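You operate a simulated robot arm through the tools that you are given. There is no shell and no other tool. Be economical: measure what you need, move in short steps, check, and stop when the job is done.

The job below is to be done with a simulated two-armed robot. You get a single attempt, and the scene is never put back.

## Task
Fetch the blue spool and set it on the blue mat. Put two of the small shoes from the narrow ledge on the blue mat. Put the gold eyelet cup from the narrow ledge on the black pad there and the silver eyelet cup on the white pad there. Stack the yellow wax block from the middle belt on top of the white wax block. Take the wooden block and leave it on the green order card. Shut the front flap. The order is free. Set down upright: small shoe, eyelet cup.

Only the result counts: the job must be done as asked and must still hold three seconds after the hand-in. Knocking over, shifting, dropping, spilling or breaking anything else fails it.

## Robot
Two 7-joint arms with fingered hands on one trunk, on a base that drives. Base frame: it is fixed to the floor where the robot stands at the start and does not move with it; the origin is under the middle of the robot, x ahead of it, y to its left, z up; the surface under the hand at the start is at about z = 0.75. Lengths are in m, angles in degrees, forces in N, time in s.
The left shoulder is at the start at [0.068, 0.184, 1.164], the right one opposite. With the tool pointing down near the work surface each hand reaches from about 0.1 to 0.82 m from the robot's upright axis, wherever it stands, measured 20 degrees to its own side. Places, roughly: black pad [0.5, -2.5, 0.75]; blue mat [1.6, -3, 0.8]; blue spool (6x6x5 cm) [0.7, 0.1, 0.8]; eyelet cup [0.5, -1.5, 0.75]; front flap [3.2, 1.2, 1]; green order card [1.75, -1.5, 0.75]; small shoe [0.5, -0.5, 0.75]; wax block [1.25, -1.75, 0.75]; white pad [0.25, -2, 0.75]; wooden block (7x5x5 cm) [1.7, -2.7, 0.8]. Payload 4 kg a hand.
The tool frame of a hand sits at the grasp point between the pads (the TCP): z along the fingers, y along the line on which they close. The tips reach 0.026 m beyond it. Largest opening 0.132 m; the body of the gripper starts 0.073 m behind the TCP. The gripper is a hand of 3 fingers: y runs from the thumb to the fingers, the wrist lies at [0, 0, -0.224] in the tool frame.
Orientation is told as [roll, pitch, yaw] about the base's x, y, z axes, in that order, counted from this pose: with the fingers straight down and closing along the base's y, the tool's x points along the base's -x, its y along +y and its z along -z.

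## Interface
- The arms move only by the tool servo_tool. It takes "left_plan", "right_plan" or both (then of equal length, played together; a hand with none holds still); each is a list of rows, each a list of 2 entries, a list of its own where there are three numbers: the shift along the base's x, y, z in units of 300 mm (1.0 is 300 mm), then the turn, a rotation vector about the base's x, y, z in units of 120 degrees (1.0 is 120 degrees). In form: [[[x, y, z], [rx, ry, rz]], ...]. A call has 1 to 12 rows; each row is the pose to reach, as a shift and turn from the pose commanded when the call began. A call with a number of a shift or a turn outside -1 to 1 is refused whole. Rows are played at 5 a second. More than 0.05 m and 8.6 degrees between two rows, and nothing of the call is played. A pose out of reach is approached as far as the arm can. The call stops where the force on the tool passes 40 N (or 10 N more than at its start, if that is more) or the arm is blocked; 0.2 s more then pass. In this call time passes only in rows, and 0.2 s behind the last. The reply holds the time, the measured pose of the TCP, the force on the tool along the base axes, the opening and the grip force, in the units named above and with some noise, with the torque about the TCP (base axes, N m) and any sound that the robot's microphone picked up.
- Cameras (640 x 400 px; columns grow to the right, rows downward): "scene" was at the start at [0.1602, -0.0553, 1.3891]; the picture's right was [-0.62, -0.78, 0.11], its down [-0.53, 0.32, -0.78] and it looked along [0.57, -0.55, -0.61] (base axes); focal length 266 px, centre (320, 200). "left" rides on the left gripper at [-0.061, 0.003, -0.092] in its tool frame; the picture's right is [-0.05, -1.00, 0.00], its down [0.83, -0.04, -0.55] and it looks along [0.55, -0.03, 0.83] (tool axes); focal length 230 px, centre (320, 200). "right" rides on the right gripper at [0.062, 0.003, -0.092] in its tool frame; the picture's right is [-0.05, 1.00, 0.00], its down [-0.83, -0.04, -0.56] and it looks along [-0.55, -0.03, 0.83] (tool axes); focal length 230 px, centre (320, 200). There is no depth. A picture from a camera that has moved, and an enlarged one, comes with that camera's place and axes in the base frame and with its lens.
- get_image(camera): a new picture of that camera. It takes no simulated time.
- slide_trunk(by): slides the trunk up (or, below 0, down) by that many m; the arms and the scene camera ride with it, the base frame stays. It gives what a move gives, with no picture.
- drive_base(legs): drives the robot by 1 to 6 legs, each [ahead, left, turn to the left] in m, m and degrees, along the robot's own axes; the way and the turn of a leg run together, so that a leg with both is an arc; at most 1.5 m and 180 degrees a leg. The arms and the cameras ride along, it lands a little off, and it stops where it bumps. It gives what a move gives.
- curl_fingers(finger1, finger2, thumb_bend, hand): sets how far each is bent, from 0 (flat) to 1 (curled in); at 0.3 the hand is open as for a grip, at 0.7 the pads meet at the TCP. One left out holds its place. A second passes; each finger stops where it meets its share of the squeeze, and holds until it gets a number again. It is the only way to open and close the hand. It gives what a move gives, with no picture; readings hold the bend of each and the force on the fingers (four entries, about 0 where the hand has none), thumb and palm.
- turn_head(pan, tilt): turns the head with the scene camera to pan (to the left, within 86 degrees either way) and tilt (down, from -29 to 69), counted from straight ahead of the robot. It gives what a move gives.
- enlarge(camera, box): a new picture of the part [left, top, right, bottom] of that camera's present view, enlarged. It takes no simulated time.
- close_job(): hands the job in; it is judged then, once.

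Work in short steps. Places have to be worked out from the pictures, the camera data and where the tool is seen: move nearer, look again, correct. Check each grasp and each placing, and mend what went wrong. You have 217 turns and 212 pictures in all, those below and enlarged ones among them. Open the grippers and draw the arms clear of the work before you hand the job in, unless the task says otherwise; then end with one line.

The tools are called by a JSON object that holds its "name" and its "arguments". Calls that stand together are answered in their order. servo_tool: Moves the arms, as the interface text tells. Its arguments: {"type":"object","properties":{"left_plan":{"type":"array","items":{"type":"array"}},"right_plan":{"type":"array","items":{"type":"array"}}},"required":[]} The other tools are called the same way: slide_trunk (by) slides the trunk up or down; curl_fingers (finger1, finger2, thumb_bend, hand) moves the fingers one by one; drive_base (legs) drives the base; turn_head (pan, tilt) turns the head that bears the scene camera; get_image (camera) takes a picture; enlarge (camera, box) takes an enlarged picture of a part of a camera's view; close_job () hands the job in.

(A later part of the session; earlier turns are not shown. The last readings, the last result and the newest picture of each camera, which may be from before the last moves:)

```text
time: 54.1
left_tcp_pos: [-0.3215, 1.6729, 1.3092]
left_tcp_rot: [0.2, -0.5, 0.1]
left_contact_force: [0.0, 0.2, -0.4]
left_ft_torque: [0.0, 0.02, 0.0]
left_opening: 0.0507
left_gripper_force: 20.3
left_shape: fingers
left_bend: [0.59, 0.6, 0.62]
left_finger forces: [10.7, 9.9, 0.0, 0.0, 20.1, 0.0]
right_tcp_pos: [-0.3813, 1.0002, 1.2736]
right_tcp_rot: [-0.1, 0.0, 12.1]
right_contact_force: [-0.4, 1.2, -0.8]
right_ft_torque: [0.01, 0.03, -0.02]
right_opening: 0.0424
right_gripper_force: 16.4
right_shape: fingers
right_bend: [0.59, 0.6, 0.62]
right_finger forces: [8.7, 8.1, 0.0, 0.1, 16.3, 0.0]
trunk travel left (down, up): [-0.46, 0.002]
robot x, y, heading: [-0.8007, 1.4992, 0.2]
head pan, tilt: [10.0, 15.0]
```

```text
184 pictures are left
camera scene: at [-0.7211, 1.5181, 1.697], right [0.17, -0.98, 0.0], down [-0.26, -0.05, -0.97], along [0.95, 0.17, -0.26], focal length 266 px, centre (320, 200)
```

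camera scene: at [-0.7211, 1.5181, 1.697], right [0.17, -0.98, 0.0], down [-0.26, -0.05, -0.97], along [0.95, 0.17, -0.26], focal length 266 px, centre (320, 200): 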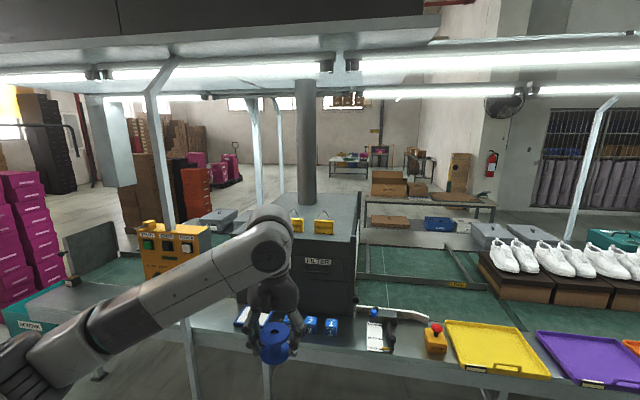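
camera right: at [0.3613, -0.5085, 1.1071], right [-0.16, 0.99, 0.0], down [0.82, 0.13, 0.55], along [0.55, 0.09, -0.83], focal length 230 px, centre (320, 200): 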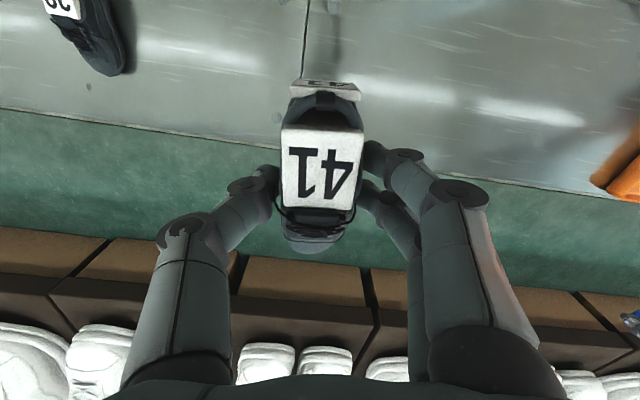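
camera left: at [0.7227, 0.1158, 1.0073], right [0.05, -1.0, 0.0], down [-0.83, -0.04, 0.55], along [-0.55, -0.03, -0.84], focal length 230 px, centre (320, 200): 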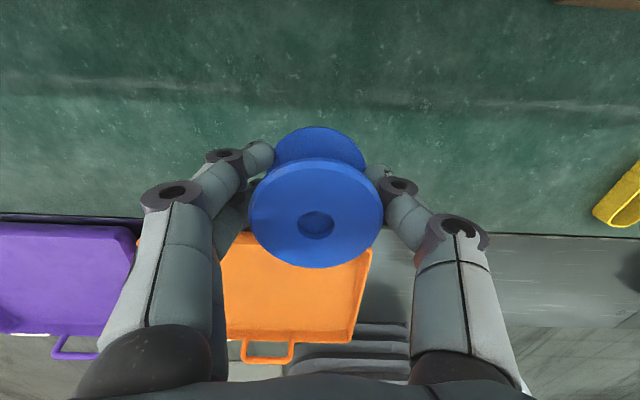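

The line ends at about y≈3.1 and there seems to be a gap before the pink cartons. I drive to y≈3.7 and look through it.

{"name": "drive_base", "arguments": {"legs": [[0, 1.2, 0], [0, 1.1, 0]]}}

{"name": "turn_head", "arguments": {"pan": 0, "tilt": 20}}

{"name": "get_image", "arguments": {"camera": "scene"}}

```text
time: 65.4
left_tcp_pos: [-0.3083, 3.966, 1.3083]
left_tcp_rot: [0.2, -0.4, -0.5]
left_contact_force: [0.1, 0.1, 0.3]
left_ft_torque: [0.01, 0.01, -0.01]
left_opening: 0.0511
left_gripper_force: 20.4
left_shape: fingers
left_bend: [0.59, 0.6, 0.62]
left_finger forces: [10.7, 9.9, 0.1, 0.0, 20.0, 0.0]
right_tcp_pos: [-0.3748, 3.2945, 1.274]
right_tcp_rot: [-0.1, 0.0, 11.5]
right_contact_force: [-0.1, 0.2, -0.7]
right_ft_torque: [-0.01, 0.02, 0.0]
right_opening: 0.0423
right_gripper_force: 16.6
right_shape: fingers
right_bend: [0.59, 0.6, 0.62]
right_finger forces: [8.6, 8.0, 0.1, 0.0, 16.3, 0.0]
trunk travel left (down, up): [-0.46, 0.002]
robot x, y, heading: [-0.791, 3.8005, -0.5]
head pan, tilt: [10.0, 15.0]
```

```text
time: 66.2
left_tcp_pos: [-0.3085, 3.9684, 1.3081]
left_tcp_rot: [0.1, -0.3, -0.5]
left_contact_force: [-0.9, 0.3, -1.0]
left_ft_torque: [0.0, 0.01, -0.01]
left_opening: 0.0511
left_gripper_force: 20.1
left_shape: fingers
left_bend: [0.59, 0.6, 0.62]
left_finger forces: [10.7, 10.0, 0.0, 0.0, 20.0, 0.0]
right_tcp_pos: [-0.3744, 3.2963, 1.275]
right_tcp_rot: [0.0, 0.1, 11.5]
right_contact_force: [-0.2, 0.0, -0.1]
right_ft_torque: [-0.02, -0.01, 0.01]
right_opening: 0.0424
right_gripper_force: 16.8
right_shape: fingers
right_bend: [0.59, 0.6, 0.62]
right_finger forces: [8.7, 8.1, 0.0, 0.0, 16.2, 0.0]
trunk travel left (down, up): [-0.46, 0.002]
robot x, y, heading: [-0.7902, 3.7992, -0.7]
head pan, tilt: [0.0, 20.0]
```

```text
183 pictures are left
camera scene: at [-0.7076, 3.8005, 1.6889], right [-0.01, -1.0, 0.0], down [-0.34, 0.0, -0.94], along [0.94, -0.01, -0.34], focal length 266 px, centre (320, 200)
```

scene: 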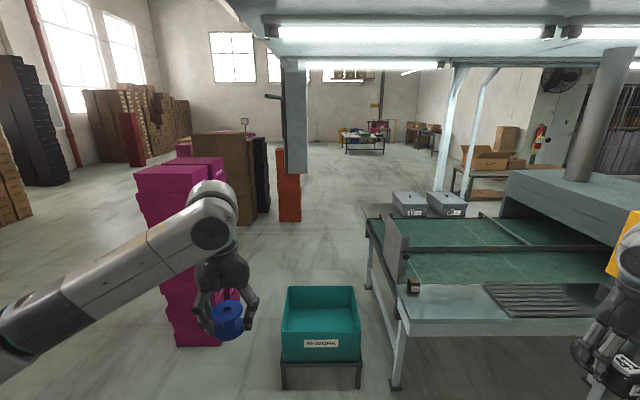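

The direct gap is blocked by a teal bin, but past the pink cartons (y≈5–6.5) there is open floor. I go there and look.

{"name": "drive_base", "arguments": {"legs": [[0, 1.0, 0], [0, 0.9, 0]]}}

{"name": "turn_head", "arguments": {"pan": -15, "tilt": 22}}

{"name": "get_image", "arguments": {"camera": "scene"}}

{"name": "turn_head", "arguments": {"pan": 50, "tilt": 22}}

{"name": "get_image", "arguments": {"camera": "scene"}}

```text
time: 75.6
left_tcp_pos: [-0.2877, 5.8538, 1.3086]
left_tcp_rot: [0.1, -0.4, -0.7]
left_contact_force: [-0.3, -1.1, -0.9]
left_ft_torque: [0.04, -0.02, -0.02]
left_opening: 0.0509
left_gripper_force: 20.7
left_shape: fingers
left_bend: [0.59, 0.6, 0.62]
left_finger forces: [10.7, 9.9, 0.1, 0.0, 20.1, 0.0]
right_tcp_pos: [-0.3553, 5.1829, 1.274]
right_tcp_rot: [0.1, 0.0, 11.5]
right_contact_force: [-0.7, -0.1, -0.6]
right_ft_torque: [-0.03, -0.01, 0.02]
right_opening: 0.0422
right_gripper_force: 16.4
right_shape: fingers
right_bend: [0.59, 0.6, 0.62]
right_finger forces: [8.7, 8.1, 0.0, 0.1, 16.2, 0.0]
trunk travel left (down, up): [-0.46, 0.002]
robot x, y, heading: [-0.773, 5.6904, -0.6]
head pan, tilt: [0.0, 20.0]
```

```text
time: 76.4
left_tcp_pos: [-0.288, 5.8541, 1.3079]
left_tcp_rot: [0.0, -0.5, -0.6]
left_contact_force: [0.5, -0.4, -1.0]
left_ft_torque: [-0.02, 0.0, -0.03]
left_opening: 0.051
left_gripper_force: 20.8
left_shape: fingers
left_bend: [0.59, 0.6, 0.62]
left_finger forces: [10.7, 9.9, 0.0, 0.0, 20.0, 0.1]
right_tcp_pos: [-0.3544, 5.1841, 1.2741]
right_tcp_rot: [0.0, 0.0, 11.4]
right_contact_force: [-0.4, -0.5, -0.5]
right_ft_torque: [0.0, -0.01, -0.02]
right_opening: 0.0426
right_gripper_force: 16.5
right_shape: fingers
right_bend: [0.59, 0.6, 0.62]
right_finger forces: [8.7, 8.0, 0.0, 0.0, 16.3, 0.0]
trunk travel left (down, up): [-0.46, 0.002]
robot x, y, heading: [-0.7717, 5.6872, -0.8]
head pan, tilt: [-15.0, 22.0]
```

```text
182 pictures are left
camera scene: at [-0.6916, 5.6644, 1.6856], right [-0.27, -0.96, 0.0], down [-0.36, 0.1, -0.93], along [0.89, -0.25, -0.37], focal length 266 px, centre (320, 200)
```

scene: 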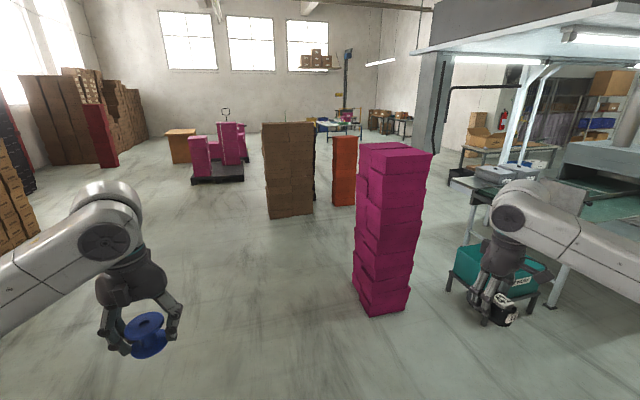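

```text
time: 77.8
left_tcp_pos: [-0.2884, 5.8543, 1.309]
left_tcp_rot: [0.0, -0.5, -0.7]
left_contact_force: [-0.1, 1.1, -0.9]
left_ft_torque: [-0.01, 0.0, 0.01]
left_opening: 0.0511
left_gripper_force: 20.5
left_shape: fingers
left_bend: [0.59, 0.6, 0.62]
left_finger forces: [10.7, 10.1, 0.1, 0.0, 19.9, 0.0]
right_tcp_pos: [-0.3552, 5.1835, 1.2738]
right_tcp_rot: [-0.1, 0.0, 11.4]
right_contact_force: [1.2, -0.2, -0.8]
right_ft_torque: [-0.01, -0.04, -0.02]
right_opening: 0.0422
right_gripper_force: 16.8
right_shape: fingers
right_bend: [0.59, 0.6, 0.62]
right_finger forces: [8.7, 8.0, 0.0, 0.0, 16.3, 0.0]
trunk travel left (down, up): [-0.46, 0.002]
robot x, y, heading: [-0.7733, 5.6834, -0.4]
head pan, tilt: [50.0, 22.0]
```

```text
181 pictures are left
camera scene: at [-0.7205, 5.7594, 1.6856], right [0.76, -0.65, 0.0], down [-0.24, -0.28, -0.93], along [0.6, 0.7, -0.37], focal length 266 px, centre (320, 200)
```

scene: 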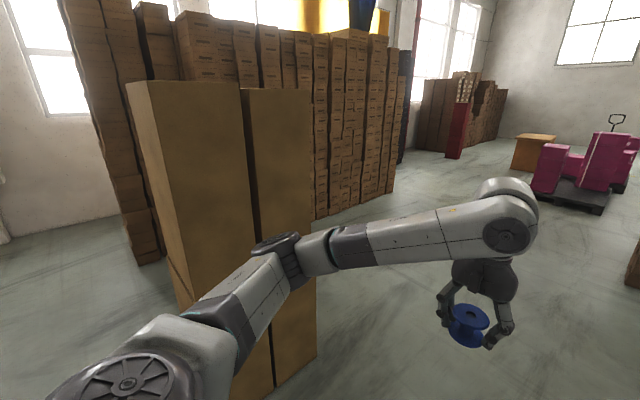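

The way is clear: along y≈5.7 to x≈2, then facing −y between the pink (x≤1.3) and brown (x≥2.8) stacks.

{"name": "drive_base", "arguments": {"legs": [[1.4, 0.05, 0], [1.4, 0, 0], [0, 0, -90]]}}

{"name": "turn_head", "arguments": {"pan": 0, "tilt": 20}}

{"name": "get_image", "arguments": {"camera": "scene"}}

```text
time: 95.1
left_tcp_pos: [2.1921, 5.2119, 1.3077]
left_tcp_rot: [0.1, -0.5, -90.7]
left_contact_force: [-0.9, 0.2, -0.5]
left_ft_torque: [0.02, 0.01, 0.0]
left_opening: 0.051
left_gripper_force: 21.0
left_shape: fingers
left_bend: [0.59, 0.6, 0.62]
left_finger forces: [10.8, 9.9, 0.1, 0.0, 20.0, 0.0]
right_tcp_pos: [1.521, 5.2789, 1.2743]
right_tcp_rot: [0.1, 0.0, -78.6]
right_contact_force: [0.5, 0.0, -0.1]
right_ft_torque: [0.01, -0.01, 0.01]
right_opening: 0.0415
right_gripper_force: 15.8
right_shape: fingers
right_bend: [0.59, 0.61, 0.62]
right_finger forces: [8.5, 7.6, 0.0, 0.1, 16.0, 0.0]
trunk travel left (down, up): [-0.46, 0.002]
robot x, y, heading: [2.0318, 5.6974, -90.5]
head pan, tilt: [50.0, 22.0]
```

```text
time: 96.3
left_tcp_pos: [2.1926, 5.2127, 1.3084]
left_tcp_rot: [0.0, -0.4, -90.6]
left_contact_force: [0.5, 0.7, -0.4]
left_ft_torque: [0.0, -0.01, -0.05]
left_opening: 0.051
left_gripper_force: 19.5
left_shape: fingers
left_bend: [0.59, 0.6, 0.62]
left_finger forces: [10.7, 9.9, 0.0, 0.0, 20.0, 0.0]
right_tcp_pos: [1.5212, 5.2805, 1.2737]
right_tcp_rot: [-0.1, 0.0, -78.6]
right_contact_force: [0.0, -0.6, -0.7]
right_ft_torque: [0.07, -0.01, -0.02]
right_opening: 0.042
right_gripper_force: 15.7
right_shape: fingers
right_bend: [0.59, 0.61, 0.62]
right_finger forces: [8.5, 7.6, 0.1, 0.1, 15.9, 0.0]
trunk travel left (down, up): [-0.46, 0.002]
robot x, y, heading: [2.0251, 5.6972, -90.5]
head pan, tilt: [0.0, 20.0]
```

```text
180 pictures are left
camera scene: at [2.0259, 5.6159, 1.6888], right [-1.0, 0.01, 0.0], down [0.0, 0.34, -0.94], along [-0.01, -0.94, -0.34], focal length 266 px, centre (320, 200)
```

scene: 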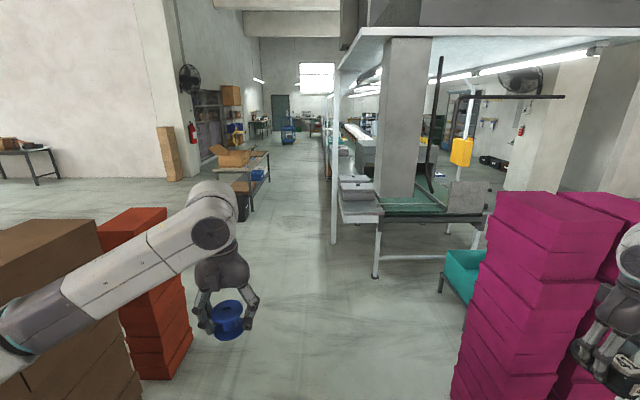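

I proceed ahead ~2.4 m toward the start of the far aisle, shifting slightly left, and look.

{"name": "drive_base", "arguments": {"legs": [[1.5, 0.1, 0], [0.7, 0.2, 0]]}}

{"name": "get_image", "arguments": {"camera": "scene"}}

{"name": "turn_head", "arguments": {"pan": -70, "tilt": 35}}

{"name": "get_image", "arguments": {"camera": "scene"}}

```text
refused: leg 1 is longer than a leg can be; nothing moved
```

```text
179 pictures are left
camera scene: at [2.0259, 5.6159, 1.6888], right [-1.0, 0.01, 0.0], down [0.0, 0.34, -0.94], along [-0.01, -0.94, -0.34], focal length 266 px, centre (320, 200)
```

scene: 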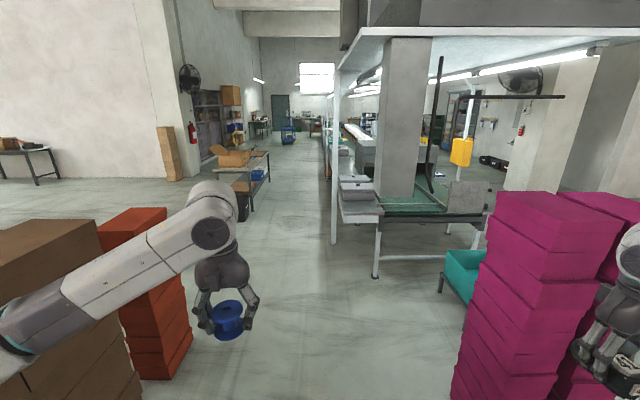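

```text
time: 97.7
left_tcp_pos: [2.1935, 5.2125, 1.3084]
left_tcp_rot: [0.1, -0.4, -90.5]
left_contact_force: [0.6, 0.1, -0.2]
left_ft_torque: [-0.03, -0.02, 0.02]
left_opening: 0.0509
left_gripper_force: 20.6
left_shape: fingers
left_bend: [0.59, 0.6, 0.62]
left_finger forces: [10.7, 10.0, 0.0, 0.1, 20.0, 0.0]
right_tcp_pos: [1.5218, 5.2792, 1.2736]
right_tcp_rot: [0.0, 0.0, -78.7]
right_contact_force: [-0.2, 1.1, -0.5]
right_ft_torque: [0.0, -0.03, -0.02]
right_opening: 0.0418
right_gripper_force: 16.1
right_shape: fingers
right_bend: [0.59, 0.61, 0.62]
right_finger forces: [8.6, 7.7, 0.0, 0.0, 15.9, 0.1]
trunk travel left (down, up): [-0.46, 0.002]
robot x, y, heading: [2.0247, 5.6961, -90.6]
head pan, tilt: [-70.0, 35.0]
```

```text
178 pictures are left
camera scene: at [1.9437, 5.6798, 1.665], right [-0.33, 0.94, 0.0], down [0.54, 0.19, -0.82], along [-0.77, -0.27, -0.57], focal length 266 px, centre (320, 200)
```

scene: 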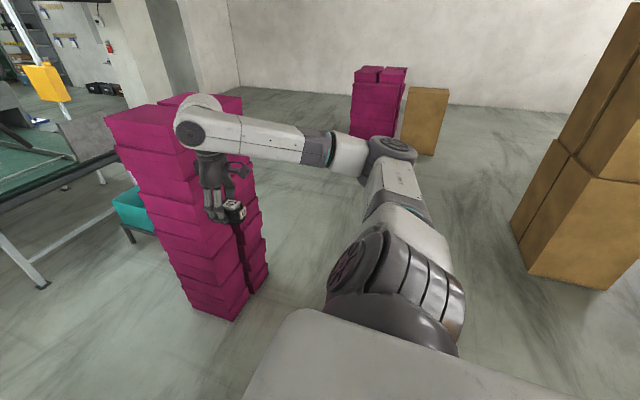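

Leg a hair too long. I shift 0.1 m left first, then go ahead.

{"name": "drive_base", "arguments": {"legs": [[0, 0.1, 0], [1.4, 0, 0], [0.8, 0.15, 0]]}}

{"name": "get_image", "arguments": {"camera": "scene"}}

{"name": "turn_head", "arguments": {"pan": 0, "tilt": 15}}

{"name": "get_image", "arguments": {"camera": "scene"}}

```text
time: 103.9
left_tcp_pos: [2.2676, 4.0393, 1.3105]
left_tcp_rot: [0.1, -0.6, -91.6]
left_contact_force: [-1.2, -0.2, 0.1]
left_ft_torque: [-0.04, -0.01, 0.0]
left_opening: 0.0508
left_gripper_force: 20.8
left_shape: fingers
left_bend: [0.59, 0.6, 0.62]
left_finger forces: [10.8, 10.0, 0.1, 0.1, 20.1, 0.0]
right_tcp_pos: [1.602, 4.1243, 1.2729]
right_tcp_rot: [-0.1, 1.0, -78.9]
right_contact_force: [0.6, 2.6, 0.2]
right_ft_torque: [0.08, -0.02, 0.04]
right_opening: 0.0421
right_gripper_force: 17.3
right_shape: fingers
right_bend: [0.59, 0.6, 0.63]
right_finger forces: [8.7, 8.9, 0.0, 0.0, 16.6, 0.0]
trunk travel left (down, up): [-0.46, 0.002]
robot x, y, heading: [2.1109, 4.516, -91.8]
head pan, tilt: [-70.0, 35.0]
stopped in leg 2: the robot was blocked; the commanded pose is now the measured one
```

```text
177 pictures are left
camera scene: at [2.0282, 4.5129, 1.6652], right [-0.31, 0.95, -0.01], down [0.54, 0.18, -0.82], along [-0.78, -0.26, -0.57], focal length 266 px, centre (320, 200)
```

scene: 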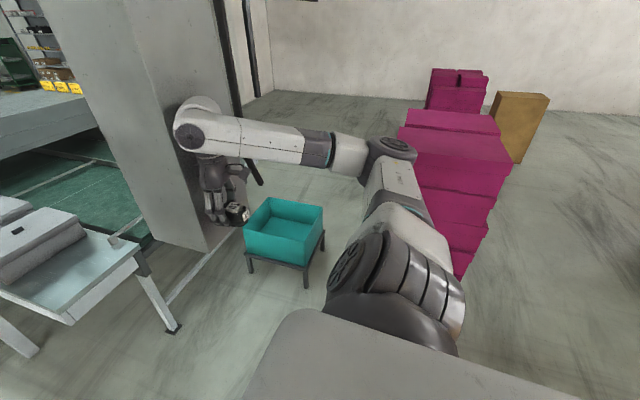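

```text
time: 105.3
left_tcp_pos: [2.2685, 4.0406, 1.3109]
left_tcp_rot: [0.1, -0.8, -91.6]
left_contact_force: [0.3, 0.4, -0.8]
left_ft_torque: [-0.03, 0.01, -0.03]
left_opening: 0.051
left_gripper_force: 20.2
left_shape: fingers
left_bend: [0.59, 0.6, 0.62]
left_finger forces: [10.8, 10.0, 0.0, 0.1, 20.1, 0.0]
right_tcp_pos: [1.6027, 4.1248, 1.2729]
right_tcp_rot: [-0.2, 0.9, -78.8]
right_contact_force: [0.0, 7.7, 0.2]
right_ft_torque: [0.17, -0.01, -0.06]
right_opening: 0.042
right_gripper_force: 17.7
right_shape: fingers
right_bend: [0.59, 0.6, 0.63]
right_finger forces: [8.9, 8.7, 0.0, 0.0, 17.2, 0.1]
trunk travel left (down, up): [-0.46, 0.002]
robot x, y, heading: [2.1083, 4.5213, -91.6]
head pan, tilt: [0.0, 15.0]
```

```text
176 pictures are left
camera scene: at [2.1085, 4.4492, 1.6976], right [-1.0, 0.03, 0.0], down [0.01, 0.25, -0.97], along [-0.03, -0.97, -0.25], focal length 266 px, centre (320, 200)
```

scene: 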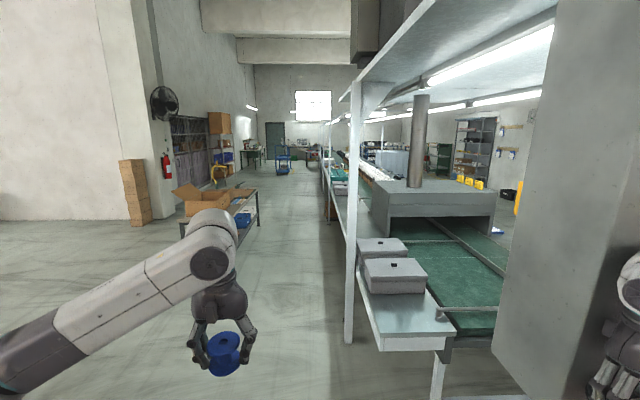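

The right hand brushed the grey duct at x≈1.65. I back off, shift left 0.33 m, and square the heading.

{"name": "drive_base", "arguments": {"legs": [[-0.12, 0, 1.6], [0, 0.33, 0]]}}

{"name": "get_image", "arguments": {"camera": "right"}}

{"name": "turn_head", "arguments": {"pan": 60, "tilt": 30}}

{"name": "get_image", "arguments": {"camera": "scene"}}

```text
time: 108.4
left_tcp_pos: [2.6132, 4.1568, 1.3082]
left_tcp_rot: [0.2, -0.3, -89.8]
left_contact_force: [-0.4, 0.4, -0.6]
left_ft_torque: [0.01, -0.03, -0.02]
left_opening: 0.051
left_gripper_force: 19.8
left_shape: fingers
left_bend: [0.59, 0.6, 0.62]
left_finger forces: [10.8, 10.0, 0.1, 0.0, 20.1, 0.0]
right_tcp_pos: [1.9431, 4.2193, 1.2683]
right_tcp_rot: [0.1, 1.3, -77.2]
right_contact_force: [-0.1, 0.3, -0.8]
right_ft_torque: [-0.01, -0.05, 0.0]
right_opening: 0.0418
right_gripper_force: 17.5
right_shape: fingers
right_bend: [0.59, 0.6, 0.63]
right_finger forces: [8.6, 8.1, 0.0, 0.0, 17.0, 0.0]
trunk travel left (down, up): [-0.46, 0.002]
robot x, y, heading: [2.4407, 4.637, -89.9]
head pan, tilt: [0.0, 15.0]
```

```text
175 pictures are left
camera right: at [1.9333, 4.2782, 1.3618], right [0.99, 0.17, 0.0], down [0.14, -0.83, 0.54], along [0.09, -0.53, -0.84], focal length 230 px, centre (320, 200)
```

right: 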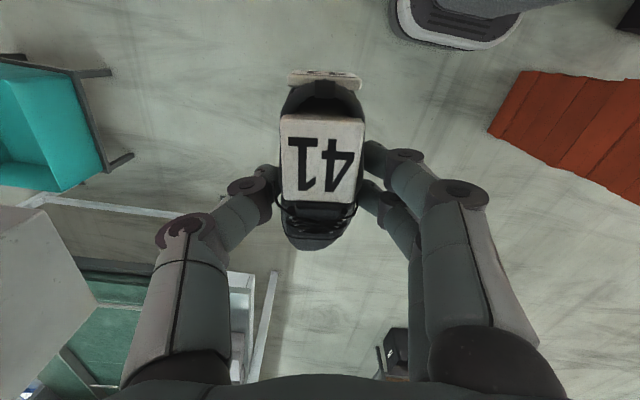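

```text
time: 109.7
left_tcp_pos: [2.6152, 4.156, 1.3077]
left_tcp_rot: [0.1, -0.3, -89.9]
left_contact_force: [0.0, -0.2, -0.3]
left_ft_torque: [-0.01, 0.01, -0.03]
left_opening: 0.0509
left_gripper_force: 20.6
left_shape: fingers
left_bend: [0.59, 0.6, 0.62]
left_finger forces: [10.9, 10.1, 0.1, 0.0, 20.1, 0.1]
right_tcp_pos: [1.9461, 4.2201, 1.2687]
right_tcp_rot: [0.1, 1.2, -77.2]
right_contact_force: [-0.3, 0.2, -0.6]
right_ft_torque: [-0.01, 0.01, 0.0]
right_opening: 0.042
right_gripper_force: 16.8
right_shape: fingers
right_bend: [0.59, 0.6, 0.63]
right_finger forces: [8.7, 8.2, 0.1, 0.0, 16.8, 0.0]
trunk travel left (down, up): [-0.46, 0.002]
robot x, y, heading: [2.445, 4.6366, -89.9]
head pan, tilt: [60.0, 30.0]
```

```text
174 pictures are left
camera scene: at [2.5211, 4.6053, 1.6728], right [-0.5, -0.87, 0.0], down [-0.43, 0.25, -0.87], along [0.75, -0.43, -0.5], focal length 266 px, centre (320, 200)
```

scene: 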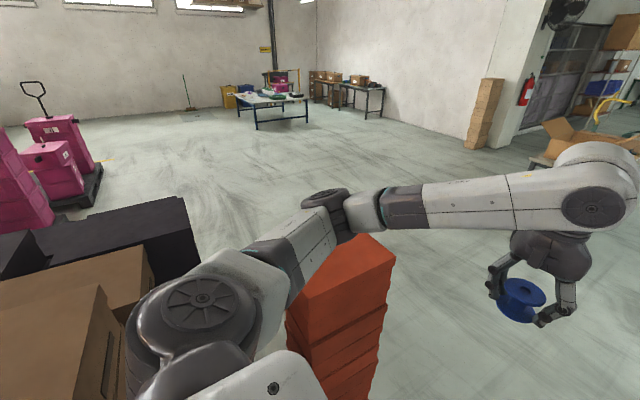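

The shoe is still well held. The orange stack is beneath the elbow's level and clear of the base; I go ahead 1.4 m.

{"name": "drive_base", "arguments": {"legs": [[1.4, 0, 0]]}}

{"name": "turn_head", "arguments": {"pan": 0, "tilt": 20}}

{"name": "get_image", "arguments": {"camera": "scene"}}

{"name": "turn_head", "arguments": {"pan": -60, "tilt": 25}}

{"name": "get_image", "arguments": {"camera": "scene"}}

```text
time: 116.6
left_tcp_pos: [2.643, 2.7662, 1.309]
left_tcp_rot: [0.1, -0.3, -88.6]
left_contact_force: [0.1, 0.2, -0.4]
left_ft_torque: [-0.01, 0.02, 0.0]
left_opening: 0.051
left_gripper_force: 20.1
left_shape: fingers
left_bend: [0.59, 0.6, 0.62]
left_finger forces: [10.8, 10.0, 0.0, 0.1, 20.1, 0.0]
right_tcp_pos: [1.9733, 2.815, 1.2697]
right_tcp_rot: [0.0, 1.3, -76.1]
right_contact_force: [0.0, 0.3, -0.4]
right_ft_torque: [0.01, 0.01, -0.02]
right_opening: 0.042
right_gripper_force: 16.9
right_shape: fingers
right_bend: [0.59, 0.6, 0.63]
right_finger forces: [8.7, 8.2, 0.0, 0.0, 16.8, 0.0]
trunk travel left (down, up): [-0.46, 0.002]
robot x, y, heading: [2.4577, 3.2417, -88.9]
head pan, tilt: [60.0, 30.0]
```

```text
time: 117.9
left_tcp_pos: [2.6427, 2.7654, 1.3081]
left_tcp_rot: [0.1, -0.3, -88.7]
left_contact_force: [-0.1, 0.1, -0.7]
left_ft_torque: [0.03, 0.01, 0.01]
left_opening: 0.051
left_gripper_force: 20.7
left_shape: fingers
left_bend: [0.59, 0.6, 0.62]
left_finger forces: [10.9, 10.0, 0.0, 0.0, 20.1, 0.0]
right_tcp_pos: [1.9722, 2.815, 1.2697]
right_tcp_rot: [0.0, 1.3, -76.0]
right_contact_force: [0.2, -0.1, -0.8]
right_ft_torque: [0.0, 0.02, 0.0]
right_opening: 0.0422
right_gripper_force: 17.1
right_shape: fingers
right_bend: [0.59, 0.6, 0.63]
right_finger forces: [8.6, 8.2, 0.1, 0.0, 16.9, 0.1]
trunk travel left (down, up): [-0.46, 0.002]
robot x, y, heading: [2.4615, 3.2417, -88.5]
head pan, tilt: [0.0, 20.0]
```

```text
173 pictures are left
camera scene: at [2.4624, 3.1617, 1.6888], right [-1.0, -0.02, 0.0], down [-0.01, 0.34, -0.94], along [0.02, -0.94, -0.34], focal length 266 px, centre (320, 200)
```

scene: 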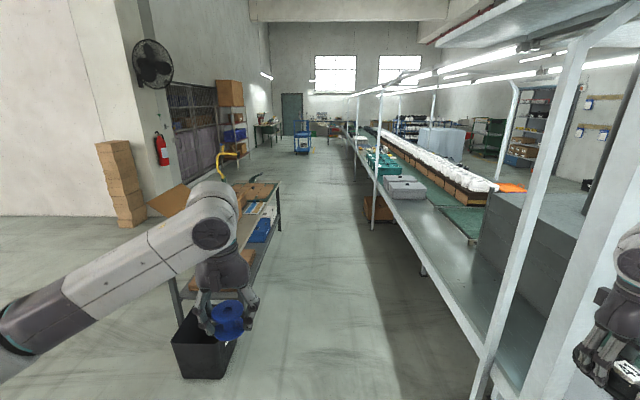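

```text
time: 119.2
left_tcp_pos: [2.6419, 2.7649, 1.3074]
left_tcp_rot: [0.1, -0.3, -88.8]
left_contact_force: [-0.9, 0.4, -0.4]
left_ft_torque: [0.0, 0.01, -0.03]
left_opening: 0.0509
left_gripper_force: 20.9
left_shape: fingers
left_bend: [0.59, 0.6, 0.62]
left_finger forces: [10.8, 10.0, 0.0, 0.1, 20.1, 0.1]
right_tcp_pos: [1.9729, 2.8143, 1.2688]
right_tcp_rot: [0.0, 1.3, -76.0]
right_contact_force: [-1.2, -0.8, 0.1]
right_ft_torque: [0.02, 0.02, -0.02]
right_opening: 0.042
right_gripper_force: 16.4
right_shape: fingers
right_bend: [0.59, 0.6, 0.63]
right_finger forces: [8.7, 8.1, 0.1, 0.0, 16.9, 0.0]
trunk travel left (down, up): [-0.46, 0.002]
robot x, y, heading: [2.4603, 3.2412, -88.5]
head pan, tilt: [-60.0, 25.0]
```

```text
172 pictures are left
camera scene: at [2.3815, 3.2068, 1.6808], right [-0.52, 0.85, 0.0], down [0.36, 0.22, -0.91], along [-0.77, -0.47, -0.42], focal length 266 px, centre (320, 200)
```

scene: 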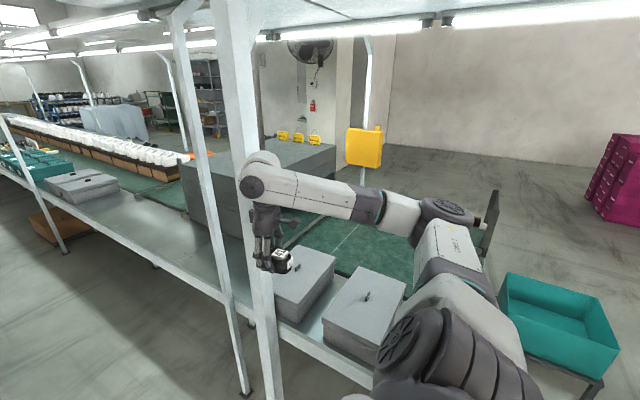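

The far aisle spans x≈1.75–3.0. I turn to face the line (−x) and strafe along it toward −y, checking on the way.

{"name": "drive_base", "arguments": {"legs": [[0, 0, -91.5], [0, 1.5, 0]]}}

{"name": "turn_head", "arguments": {"pan": 70, "tilt": 20}}

{"name": "get_image", "arguments": {"camera": "scene"}}

```text
time: 130.5
left_tcp_pos: [1.9781, 1.5719, 1.3078]
left_tcp_rot: [0.1, -0.4, 179.9]
left_contact_force: [0.2, 0.2, -1.8]
left_ft_torque: [-0.03, 0.02, -0.03]
left_opening: 0.0508
left_gripper_force: 20.5
left_shape: fingers
left_bend: [0.59, 0.6, 0.62]
left_finger forces: [10.8, 10.0, 0.0, 0.1, 19.9, 0.0]
right_tcp_pos: [2.043, 2.2396, 1.2686]
right_tcp_rot: [0.0, 1.2, -167.4]
right_contact_force: [-0.2, 0.4, -1.8]
right_ft_torque: [0.03, -0.01, 0.0]
right_opening: 0.0418
right_gripper_force: 16.8
right_shape: fingers
right_bend: [0.59, 0.6, 0.63]
right_finger forces: [8.4, 8.2, 0.0, 0.1, 16.7, 0.0]
trunk travel left (down, up): [-0.46, 0.002]
robot x, y, heading: [2.4597, 1.7426, 180.0]
head pan, tilt: [-60.0, 25.0]
```

```text
time: 132.7
left_tcp_pos: [1.9763, 1.571, 1.3062]
left_tcp_rot: [0.1, -0.2, 179.9]
left_contact_force: [-0.2, -0.3, -0.7]
left_ft_torque: [0.0, 0.0, 0.02]
left_opening: 0.0508
left_gripper_force: 20.2
left_shape: fingers
left_bend: [0.59, 0.6, 0.62]
left_finger forces: [10.7, 9.9, 0.0, 0.1, 20.0, 0.1]
right_tcp_pos: [2.0423, 2.239, 1.2692]
right_tcp_rot: [0.0, 1.3, -167.5]
right_contact_force: [0.8, 0.3, -1.2]
right_ft_torque: [0.0, 0.01, 0.02]
right_opening: 0.0419
right_gripper_force: 16.5
right_shape: fingers
right_bend: [0.59, 0.6, 0.63]
right_finger forces: [8.4, 8.3, 0.0, 0.0, 16.7, 0.0]
trunk travel left (down, up): [-0.46, 0.002]
robot x, y, heading: [2.4629, 1.7415, 179.9]
head pan, tilt: [70.0, 20.0]
```

```text
171 pictures are left
camera scene: at [2.4381, 1.6567, 1.6889], right [-0.94, 0.34, 0.0], down [0.12, 0.32, -0.94], along [-0.32, -0.88, -0.34], focal length 266 px, centre (320, 200)
```

scene: 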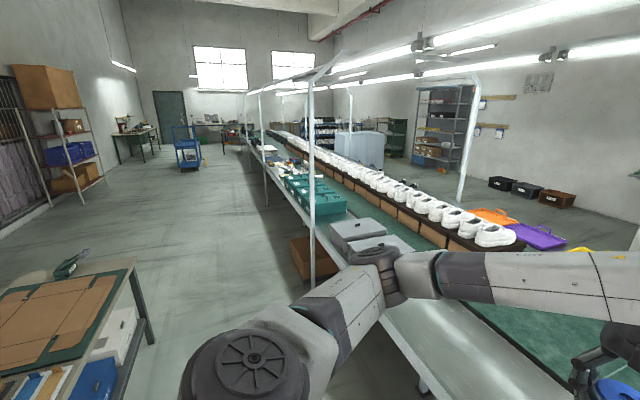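

Aisle clear; I strafe 3 m more to y≈−1.25 and view the work area.

{"name": "drive_base", "arguments": {"legs": [[0, 1.5, 0], [0, 1.5, 0]]}}

{"name": "turn_head", "arguments": {"pan": 0, "tilt": 35}}

{"name": "get_image", "arguments": {"camera": "scene"}}

{"name": "turn_head", "arguments": {"pan": 55, "tilt": 25}}

{"name": "get_image", "arguments": {"camera": "scene"}}

```text
time: 147.0
left_tcp_pos: [1.951, -1.4059, 1.3081]
left_tcp_rot: [0.1, -0.3, 179.6]
left_contact_force: [-0.4, 0.3, -1.1]
left_ft_torque: [-0.04, 0.02, 0.01]
left_opening: 0.0509
left_gripper_force: 20.0
left_shape: fingers
left_bend: [0.59, 0.6, 0.62]
left_finger forces: [10.9, 10.0, 0.1, 0.0, 19.8, 0.0]
right_tcp_pos: [2.019, -0.7381, 1.2695]
right_tcp_rot: [0.1, 1.3, -167.8]
right_contact_force: [0.1, -0.2, 0.7]
right_ft_torque: [-0.01, -0.04, 0.01]
right_opening: 0.0418
right_gripper_force: 16.9
right_shape: fingers
right_bend: [0.59, 0.6, 0.63]
right_finger forces: [8.4, 8.4, 0.0, 0.0, 16.7, 0.0]
trunk travel left (down, up): [-0.46, 0.002]
robot x, y, heading: [2.4372, -1.2378, 179.8]
head pan, tilt: [70.0, 20.0]
```

```text
time: 148.4
left_tcp_pos: [1.949, -1.4066, 1.3078]
left_tcp_rot: [0.1, -0.4, 179.5]
left_contact_force: [0.4, -0.8, -0.8]
left_ft_torque: [0.02, 0.01, -0.01]
left_opening: 0.0508
left_gripper_force: 20.2
left_shape: fingers
left_bend: [0.59, 0.6, 0.62]
left_finger forces: [10.8, 9.9, 0.1, 0.0, 19.8, 0.0]
right_tcp_pos: [2.0175, -0.7385, 1.27]
right_tcp_rot: [0.0, 1.3, -167.7]
right_contact_force: [0.4, 0.3, 0.0]
right_ft_torque: [-0.01, -0.02, 0.01]
right_opening: 0.0418
right_gripper_force: 17.6
right_shape: fingers
right_bend: [0.59, 0.6, 0.63]
right_finger forces: [8.4, 8.3, 0.1, 0.0, 16.7, 0.1]
trunk travel left (down, up): [-0.46, 0.002]
robot x, y, heading: [2.4349, -1.2377, 179.4]
head pan, tilt: [0.0, 35.0]
```

```text
170 pictures are left
camera scene: at [2.3555, -1.2351, 1.665], right [0.01, 1.0, 0.0], down [0.57, 0.0, -0.82], along [-0.82, 0.0, -0.57], focal length 266 px, centre (320, 200)
```

scene: 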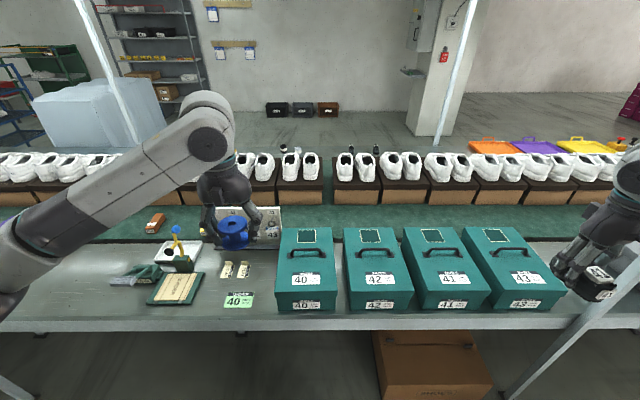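

```text
time: 149.7
left_tcp_pos: [1.9492, -1.405, 1.3082]
left_tcp_rot: [0.0, -0.2, 179.5]
left_contact_force: [0.4, 0.9, -1.2]
left_ft_torque: [0.01, 0.01, 0.03]
left_opening: 0.0512
left_gripper_force: 20.1
left_shape: fingers
left_bend: [0.59, 0.6, 0.62]
left_finger forces: [10.8, 10.0, 0.0, 0.0, 19.9, 0.0]
right_tcp_pos: [2.0177, -0.7388, 1.2684]
right_tcp_rot: [0.0, 1.3, -167.7]
right_contact_force: [0.8, -0.5, -1.3]
right_ft_torque: [0.04, 0.03, -0.01]
right_opening: 0.0414
right_gripper_force: 16.4
right_shape: fingers
right_bend: [0.59, 0.6, 0.63]
right_finger forces: [8.4, 8.2, 0.1, 0.1, 16.8, 0.0]
trunk travel left (down, up): [-0.46, 0.002]
robot x, y, heading: [2.4364, -1.2342, 179.7]
head pan, tilt: [55.0, 25.0]
```

```text
169 pictures are left
camera scene: at [2.3902, -1.3106, 1.6808], right [-0.82, 0.58, 0.0], down [0.25, 0.34, -0.91], along [-0.52, -0.74, -0.42], focal length 266 px, centre (320, 200)
```

scene: 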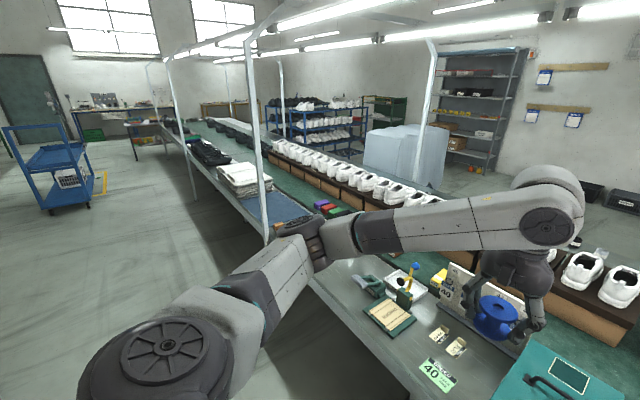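

The green card is at about (1.72,−1.55). I strafe on to the mat area at y≈−2.9.

{"name": "drive_base", "arguments": {"legs": [[0, 1.4, 0], [0, 0.3, 0]]}}

{"name": "turn_head", "arguments": {"pan": 0, "tilt": 40}}

{"name": "get_image", "arguments": {"camera": "scene"}}

{"name": "get_image", "arguments": {"camera": "left"}}

{"name": "get_image", "arguments": {"camera": "right"}}

```text
time: 158.2
left_tcp_pos: [1.9459, -3.0987, 1.3084]
left_tcp_rot: [0.1, -0.4, 180.0]
left_contact_force: [-0.1, -1.2, 0.2]
left_ft_torque: [0.0, 0.0, -0.02]
left_opening: 0.0511
left_gripper_force: 20.4
left_shape: fingers
left_bend: [0.59, 0.6, 0.62]
left_finger forces: [10.8, 9.9, 0.0, 0.1, 19.9, 0.0]
right_tcp_pos: [2.0096, -2.4298, 1.2689]
right_tcp_rot: [0.1, 1.4, -167.4]
right_contact_force: [-0.5, 0.4, -0.8]
right_ft_torque: [-0.03, 0.01, -0.01]
right_opening: 0.0417
right_gripper_force: 16.8
right_shape: fingers
right_bend: [0.59, 0.6, 0.63]
right_finger forces: [8.6, 8.4, 0.0, 0.0, 16.8, 0.1]
trunk travel left (down, up): [-0.46, 0.002]
robot x, y, heading: [2.4306, -2.9311, -180.1]
head pan, tilt: [55.0, 25.0]
```

```text
time: 159.5
left_tcp_pos: [1.9461, -3.1, 1.3074]
left_tcp_rot: [0.1, -0.3, 180.0]
left_contact_force: [0.2, -0.2, -0.5]
left_ft_torque: [0.01, 0.02, 0.01]
left_opening: 0.0511
left_gripper_force: 20.4
left_shape: fingers
left_bend: [0.59, 0.6, 0.62]
left_finger forces: [10.8, 10.0, 0.1, 0.0, 19.9, 0.0]
right_tcp_pos: [2.0106, -2.4313, 1.2684]
right_tcp_rot: [0.0, 1.3, -167.3]
right_contact_force: [0.1, -0.2, -0.7]
right_ft_torque: [0.02, -0.02, 0.0]
right_opening: 0.0415
right_gripper_force: 17.0
right_shape: fingers
right_bend: [0.59, 0.6, 0.63]
right_finger forces: [8.5, 8.3, 0.0, 0.0, 16.8, 0.0]
trunk travel left (down, up): [-0.46, 0.002]
robot x, y, heading: [2.4268, -2.9285, -180.1]
head pan, tilt: [0.0, 40.0]
```

```text
168 pictures are left
camera scene: at [2.353, -2.9259, 1.6575], right [0.0, 1.0, 0.0], down [0.64, 0.0, -0.77], along [-0.77, 0.0, -0.64], focal length 266 px, centre (320, 200)
```

scene: 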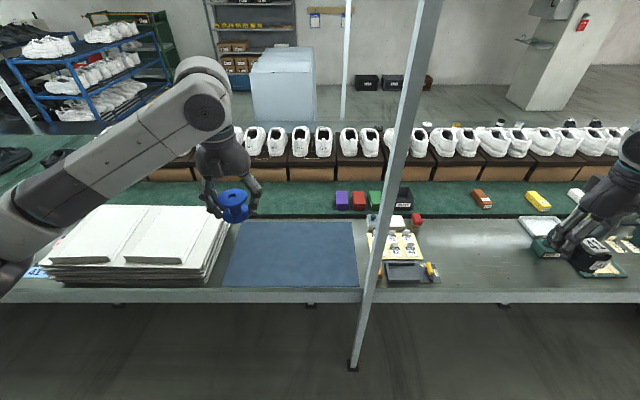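

```text
167 pictures are left
camera left: at [1.8843, -3.1027, 1.4007], right [-0.05, 1.0, 0.0], down [0.83, 0.04, 0.55], along [0.55, 0.03, -0.83], focal length 230 px, centre (320, 200)
```

left: 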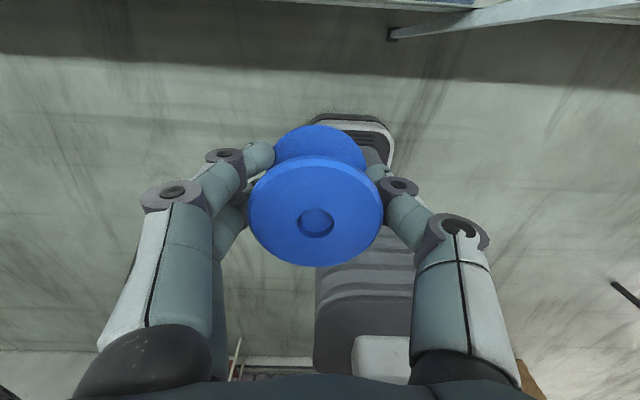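

```text
166 pictures are left
camera right: at [2.0673, -2.4212, 1.3628], right [0.17, -0.99, 0.0], down [-0.83, -0.14, 0.54], along [-0.53, -0.09, -0.84], focal length 230 px, centre (320, 200)
```

right: 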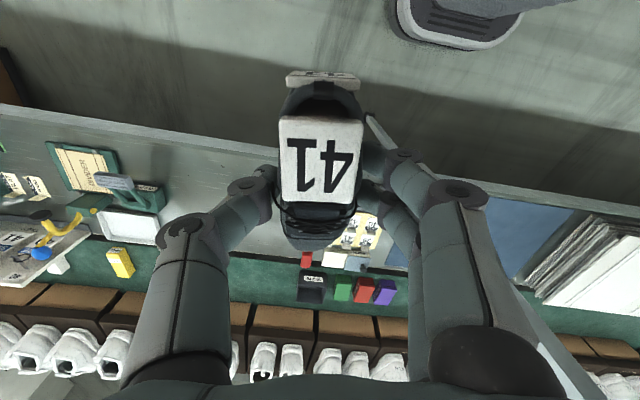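

Mat spans x≈1.43–1.78, y≈−3.29…−2.77, with a post at about (1.80,−2.75). I lower the trunk to its starting height and move 0.18 m closer.

{"name": "slide_trunk", "arguments": {"by": -0.26}}

{"name": "drive_base", "arguments": {"legs": [[0.18, 0, 0]]}}

{"name": "get_image", "arguments": {"camera": "scene"}}

```text
time: 162.2
left_tcp_pos: [1.9447, -3.1009, 1.0475]
left_tcp_rot: [0.1, -0.3, 180.0]
left_contact_force: [-0.2, -0.9, -0.4]
left_ft_torque: [0.02, 0.01, -0.01]
left_opening: 0.051
left_gripper_force: 19.8
left_shape: fingers
left_bend: [0.59, 0.6, 0.62]
left_finger forces: [10.8, 10.0, 0.1, 0.0, 19.9, 0.0]
right_tcp_pos: [2.0088, -2.4311, 1.0082]
right_tcp_rot: [0.0, 1.2, -167.4]
right_contact_force: [-1.2, -0.3, -0.7]
right_ft_torque: [0.02, 0.04, -0.03]
right_opening: 0.0415
right_gripper_force: 16.6
right_shape: fingers
right_bend: [0.59, 0.6, 0.63]
right_finger forces: [8.4, 8.5, 0.0, 0.0, 16.8, 0.1]
trunk travel left (down, up): [-0.2, 0.262]
robot x, y, heading: [2.4255, -2.9284, -179.9]
head pan, tilt: [0.0, 40.0]
```

```text
time: 163.7
left_tcp_pos: [1.7629, -3.1002, 1.0472]
left_tcp_rot: [0.1, -0.2, 180.0]
left_contact_force: [0.1, 0.0, -0.9]
left_ft_torque: [-0.02, 0.0, -0.04]
left_opening: 0.0509
left_gripper_force: 19.9
left_shape: fingers
left_bend: [0.59, 0.6, 0.62]
left_finger forces: [10.7, 10.0, 0.0, 0.1, 19.8, 0.0]
right_tcp_pos: [1.8283, -2.4324, 1.0088]
right_tcp_rot: [0.0, 1.3, -167.3]
right_contact_force: [0.4, -0.4, -1.4]
right_ft_torque: [0.02, 0.01, -0.02]
right_opening: 0.0418
right_gripper_force: 16.5
right_shape: fingers
right_bend: [0.59, 0.6, 0.63]
right_finger forces: [8.4, 8.3, 0.0, 0.0, 16.8, 0.1]
trunk travel left (down, up): [-0.2, 0.262]
robot x, y, heading: [2.2464, -2.9267, -179.9]
head pan, tilt: [0.0, 40.0]
```

```text
165 pictures are left
camera scene: at [2.0751, -2.9267, 1.3715], right [0.0, 1.0, 0.0], down [0.77, 0.0, -0.64], along [-0.64, 0.0, -0.77], focal length 266 px, centre (320, 200)
```

scene: 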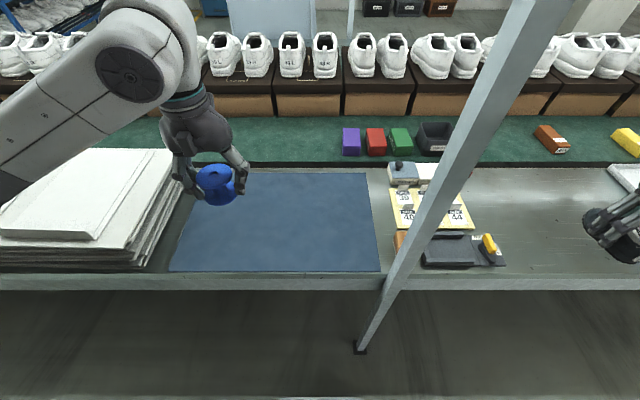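

Mat measured: x 1.44–1.79, y −3.31…−2.78; wooden block by the post at ≈(1.71,−2.72). I move the left hand over (1.60,−3.14) and lower to 0.80.

{"name": "servo_tool", "arguments": {"left_plan": [[[-0.14, -0.03, 0], [0, 0, 0]], [[-0.28, -0.07, 0], [0, 0, 0]], [[-0.42, -0.1, 0], [0, 0, 0]], [[-0.543, -0.133, 0], [0, 0, 0]], [[-0.543, -0.133, -0.16], [0, 0, 0]], [[-0.543, -0.133, -0.32], [0, 0, 0]], [[-0.543, -0.133, -0.48], [0, 0, 0]], [[-0.543, -0.133, -0.63], [0, 0, 0]], [[-0.543, -0.133, -0.73], [0, 0, 0]], [[-0.543, -0.133, -0.8], [0, 0, 0]]]}}

{"name": "get_image", "arguments": {"camera": "scene"}}

{"name": "get_image", "arguments": {"camera": "left"}}

```text
time: 165.9
left_tcp_pos: [1.6018, -3.1401, 0.8065]
left_tcp_rot: [0.0, -0.4, -180.0]
left_contact_force: [0.4, 0.9, -0.7]
left_ft_torque: [-0.02, 0.0, -0.01]
left_opening: 0.051
left_gripper_force: 20.1
left_shape: fingers
left_bend: [0.59, 0.6, 0.62]
left_finger forces: [10.8, 9.8, 0.0, 0.0, 19.8, 0.0]
right_tcp_pos: [1.8281, -2.4323, 1.0096]
right_tcp_rot: [0.0, 1.3, -167.2]
right_contact_force: [-0.8, 0.1, -0.5]
right_ft_torque: [-0.02, 0.04, 0.01]
right_opening: 0.0416
right_gripper_force: 16.6
right_shape: fingers
right_bend: [0.59, 0.6, 0.63]
right_finger forces: [8.4, 8.5, 0.0, 0.1, 16.8, 0.0]
trunk travel left (down, up): [-0.2, 0.262]
robot x, y, heading: [2.2453, -2.9316, -180.1]
head pan, tilt: [0.0, 40.0]
```

```text
164 pictures are left
camera scene: at [2.075, -2.9269, 1.3714], right [0.0, 1.0, 0.0], down [0.77, 0.0, -0.64], along [-0.64, 0.0, -0.77], focal length 266 px, centre (320, 200)
```

scene: 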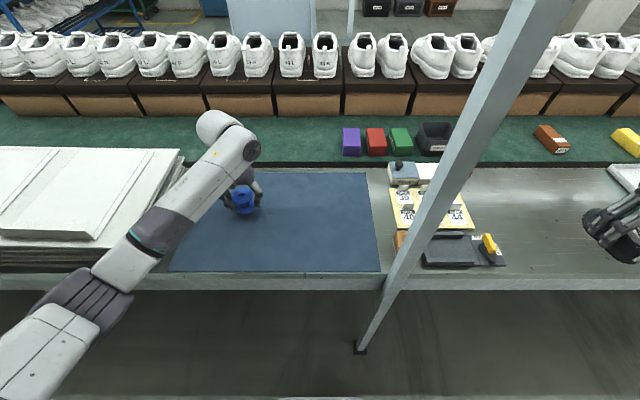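

```text
163 pictures are left
camera left: at [1.5397, -3.1427, 0.8997], right [-0.05, 1.0, 0.0], down [0.83, 0.04, 0.55], along [0.55, 0.03, -0.83], focal length 230 px, centre (320, 200)
```

left: 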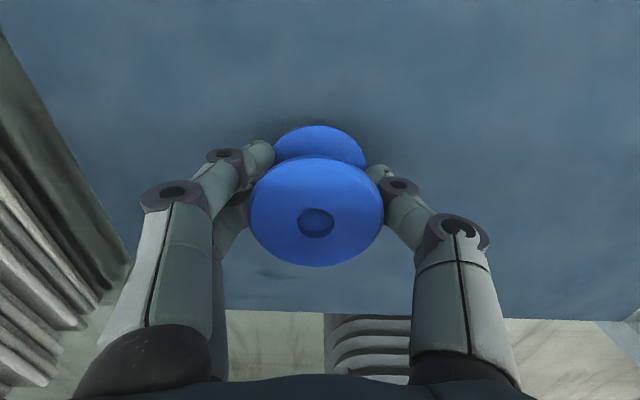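

Over the mat. I lower in small steps until a light contact.

{"name": "servo_tool", "arguments": {"left_plan": [[[0, 0, -0.03], [0, 0, 0]], [[0, 0, -0.05], [0, 0, 0]], [[0, 0, -0.065], [0, 0, 0]]]}}

```text
time: 166.7
left_tcp_pos: [1.6015, -3.1404, 0.7874]
left_tcp_rot: [0.1, -0.3, 180.0]
left_contact_force: [0.3, 0.2, -0.2]
left_ft_torque: [-0.02, -0.01, -0.02]
left_opening: 0.0511
left_gripper_force: 19.8
left_shape: fingers
left_bend: [0.59, 0.6, 0.62]
left_finger forces: [10.9, 9.9, 0.1, 0.0, 19.8, 0.0]
right_tcp_pos: [1.8269, -2.4327, 1.0088]
right_tcp_rot: [0.0, 1.3, -167.3]
right_contact_force: [0.2, -0.2, -0.7]
right_ft_torque: [-0.01, 0.03, 0.01]
right_opening: 0.0414
right_gripper_force: 16.8
right_shape: fingers
right_bend: [0.59, 0.6, 0.63]
right_finger forces: [8.4, 8.3, 0.0, 0.1, 16.8, 0.0]
trunk travel left (down, up): [-0.2, 0.262]
robot x, y, heading: [2.2499, -2.9247, -180.2]
head pan, tilt: [0.0, 40.0]
```

{"name": "servo_tool", "arguments": {"left_plan": [[[0, 0, -0.01], [0, 0, 0]], [[0, 0, -0.02], [0, 0, 0]]]}}

```text
time: 167.3
left_tcp_pos: [1.6008, -3.1406, 0.7844]
left_tcp_rot: [0.1, -0.6, 179.9]
left_contact_force: [2.1, 0.7, 10.4]
left_ft_torque: [-0.36, -0.11, 0.06]
left_opening: 0.0508
left_gripper_force: 25.6
left_shape: fingers
left_bend: [0.59, 0.6, 0.62]
left_finger forces: [15.9, 16.1, 0.0, 0.0, 20.5, 0.0]
right_tcp_pos: [1.829, -2.4308, 1.01]
right_tcp_rot: [0.0, 1.2, -167.3]
right_contact_force: [0.3, -0.9, -1.0]
right_ft_torque: [0.04, 0.01, 0.02]
right_opening: 0.0414
right_gripper_force: 16.5
right_shape: fingers
right_bend: [0.59, 0.6, 0.63]
right_finger forces: [8.4, 8.4, 0.0, 0.0, 16.9, 0.0]
trunk travel left (down, up): [-0.2, 0.262]
robot x, y, heading: [2.2468, -2.9295, -180.1]
head pan, tilt: [0.0, 40.0]
```

Touched down (10 N). I open the left hand.

{"name": "curl_fingers", "arguments": {"hand": "left", "finger1": 0.45, "finger2": 0.45, "thumb_bend": 0.45}}

{"name": "curl_fingers", "arguments": {"hand": "left", "finger1": 0.3, "finger2": 0.3, "thumb_bend": 0.3}}

{"name": "get_image", "arguments": {"camera": "left"}}

```text
time: 168.3
left_tcp_pos: [1.6005, -3.1408, 0.7867]
left_tcp_rot: [0.1, -0.8, -179.9]
left_contact_force: [-5.4, -9.1, 29.4]
left_ft_torque: [0.97, 0.11, 0.22]
left_opening: 0.074
left_gripper_force: 14.2
left_shape: fingers
left_bend: [0.45, 0.45, 0.5]
left_finger forces: [0.0, 0.1, 0.1, 0.1, 28.6, 0.0]
right_tcp_pos: [1.829, -2.4316, 1.0101]
right_tcp_rot: [0.0, 1.2, -167.3]
right_contact_force: [0.2, -0.6, -1.1]
right_ft_torque: [0.01, -0.02, 0.0]
right_opening: 0.0416
right_gripper_force: 17.2
right_shape: fingers
right_bend: [0.59, 0.6, 0.63]
right_finger forces: [8.4, 8.4, 0.0, 0.0, 16.8, 0.1]
trunk travel left (down, up): [-0.2, 0.262]
robot x, y, heading: [2.2489, -2.9302, -179.8]
head pan, tilt: [0.0, 40.0]
```

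```text
time: 169.3
left_tcp_pos: [1.6019, -3.1395, 0.7812]
left_tcp_rot: [0.1, -0.2, 180.0]
left_contact_force: [0.5, 0.3, -0.1]
left_ft_torque: [0.0, 0.01, 0.0]
left_opening: 0.1351
left_gripper_force: 0.1
left_shape: fingers
left_bend: [0.3, 0.3, 0.3]
left_finger forces: [0.1, 0.0, 0.0, 0.0, 0.1, 0.1]
right_tcp_pos: [1.8283, -2.4308, 1.0091]
right_tcp_rot: [0.1, 1.3, -167.4]
right_contact_force: [0.0, 0.6, -0.5]
right_ft_torque: [0.0, 0.04, -0.02]
right_opening: 0.0417
right_gripper_force: 16.8
right_shape: fingers
right_bend: [0.59, 0.6, 0.63]
right_finger forces: [8.4, 8.5, 0.1, 0.0, 16.8, 0.0]
trunk travel left (down, up): [-0.2, 0.262]
robot x, y, heading: [2.248, -2.9299, -179.9]
head pan, tilt: [0.0, 40.0]
```

```text
162 pictures are left
camera left: at [1.5401, -3.1429, 0.8749], right [-0.05, 1.0, 0.0], down [0.83, 0.04, 0.55], along [0.55, 0.03, -0.83], focal length 230 px, centre (320, 200)
```

left: 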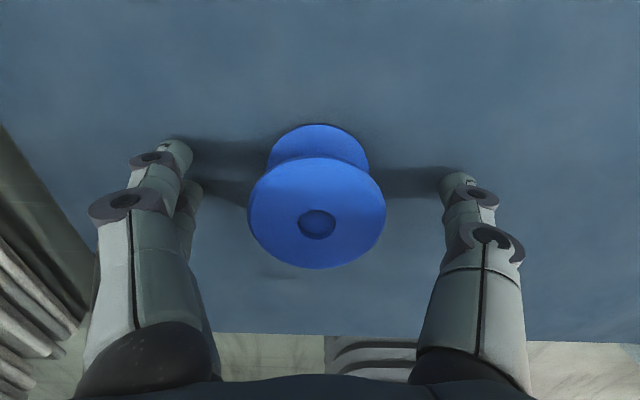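

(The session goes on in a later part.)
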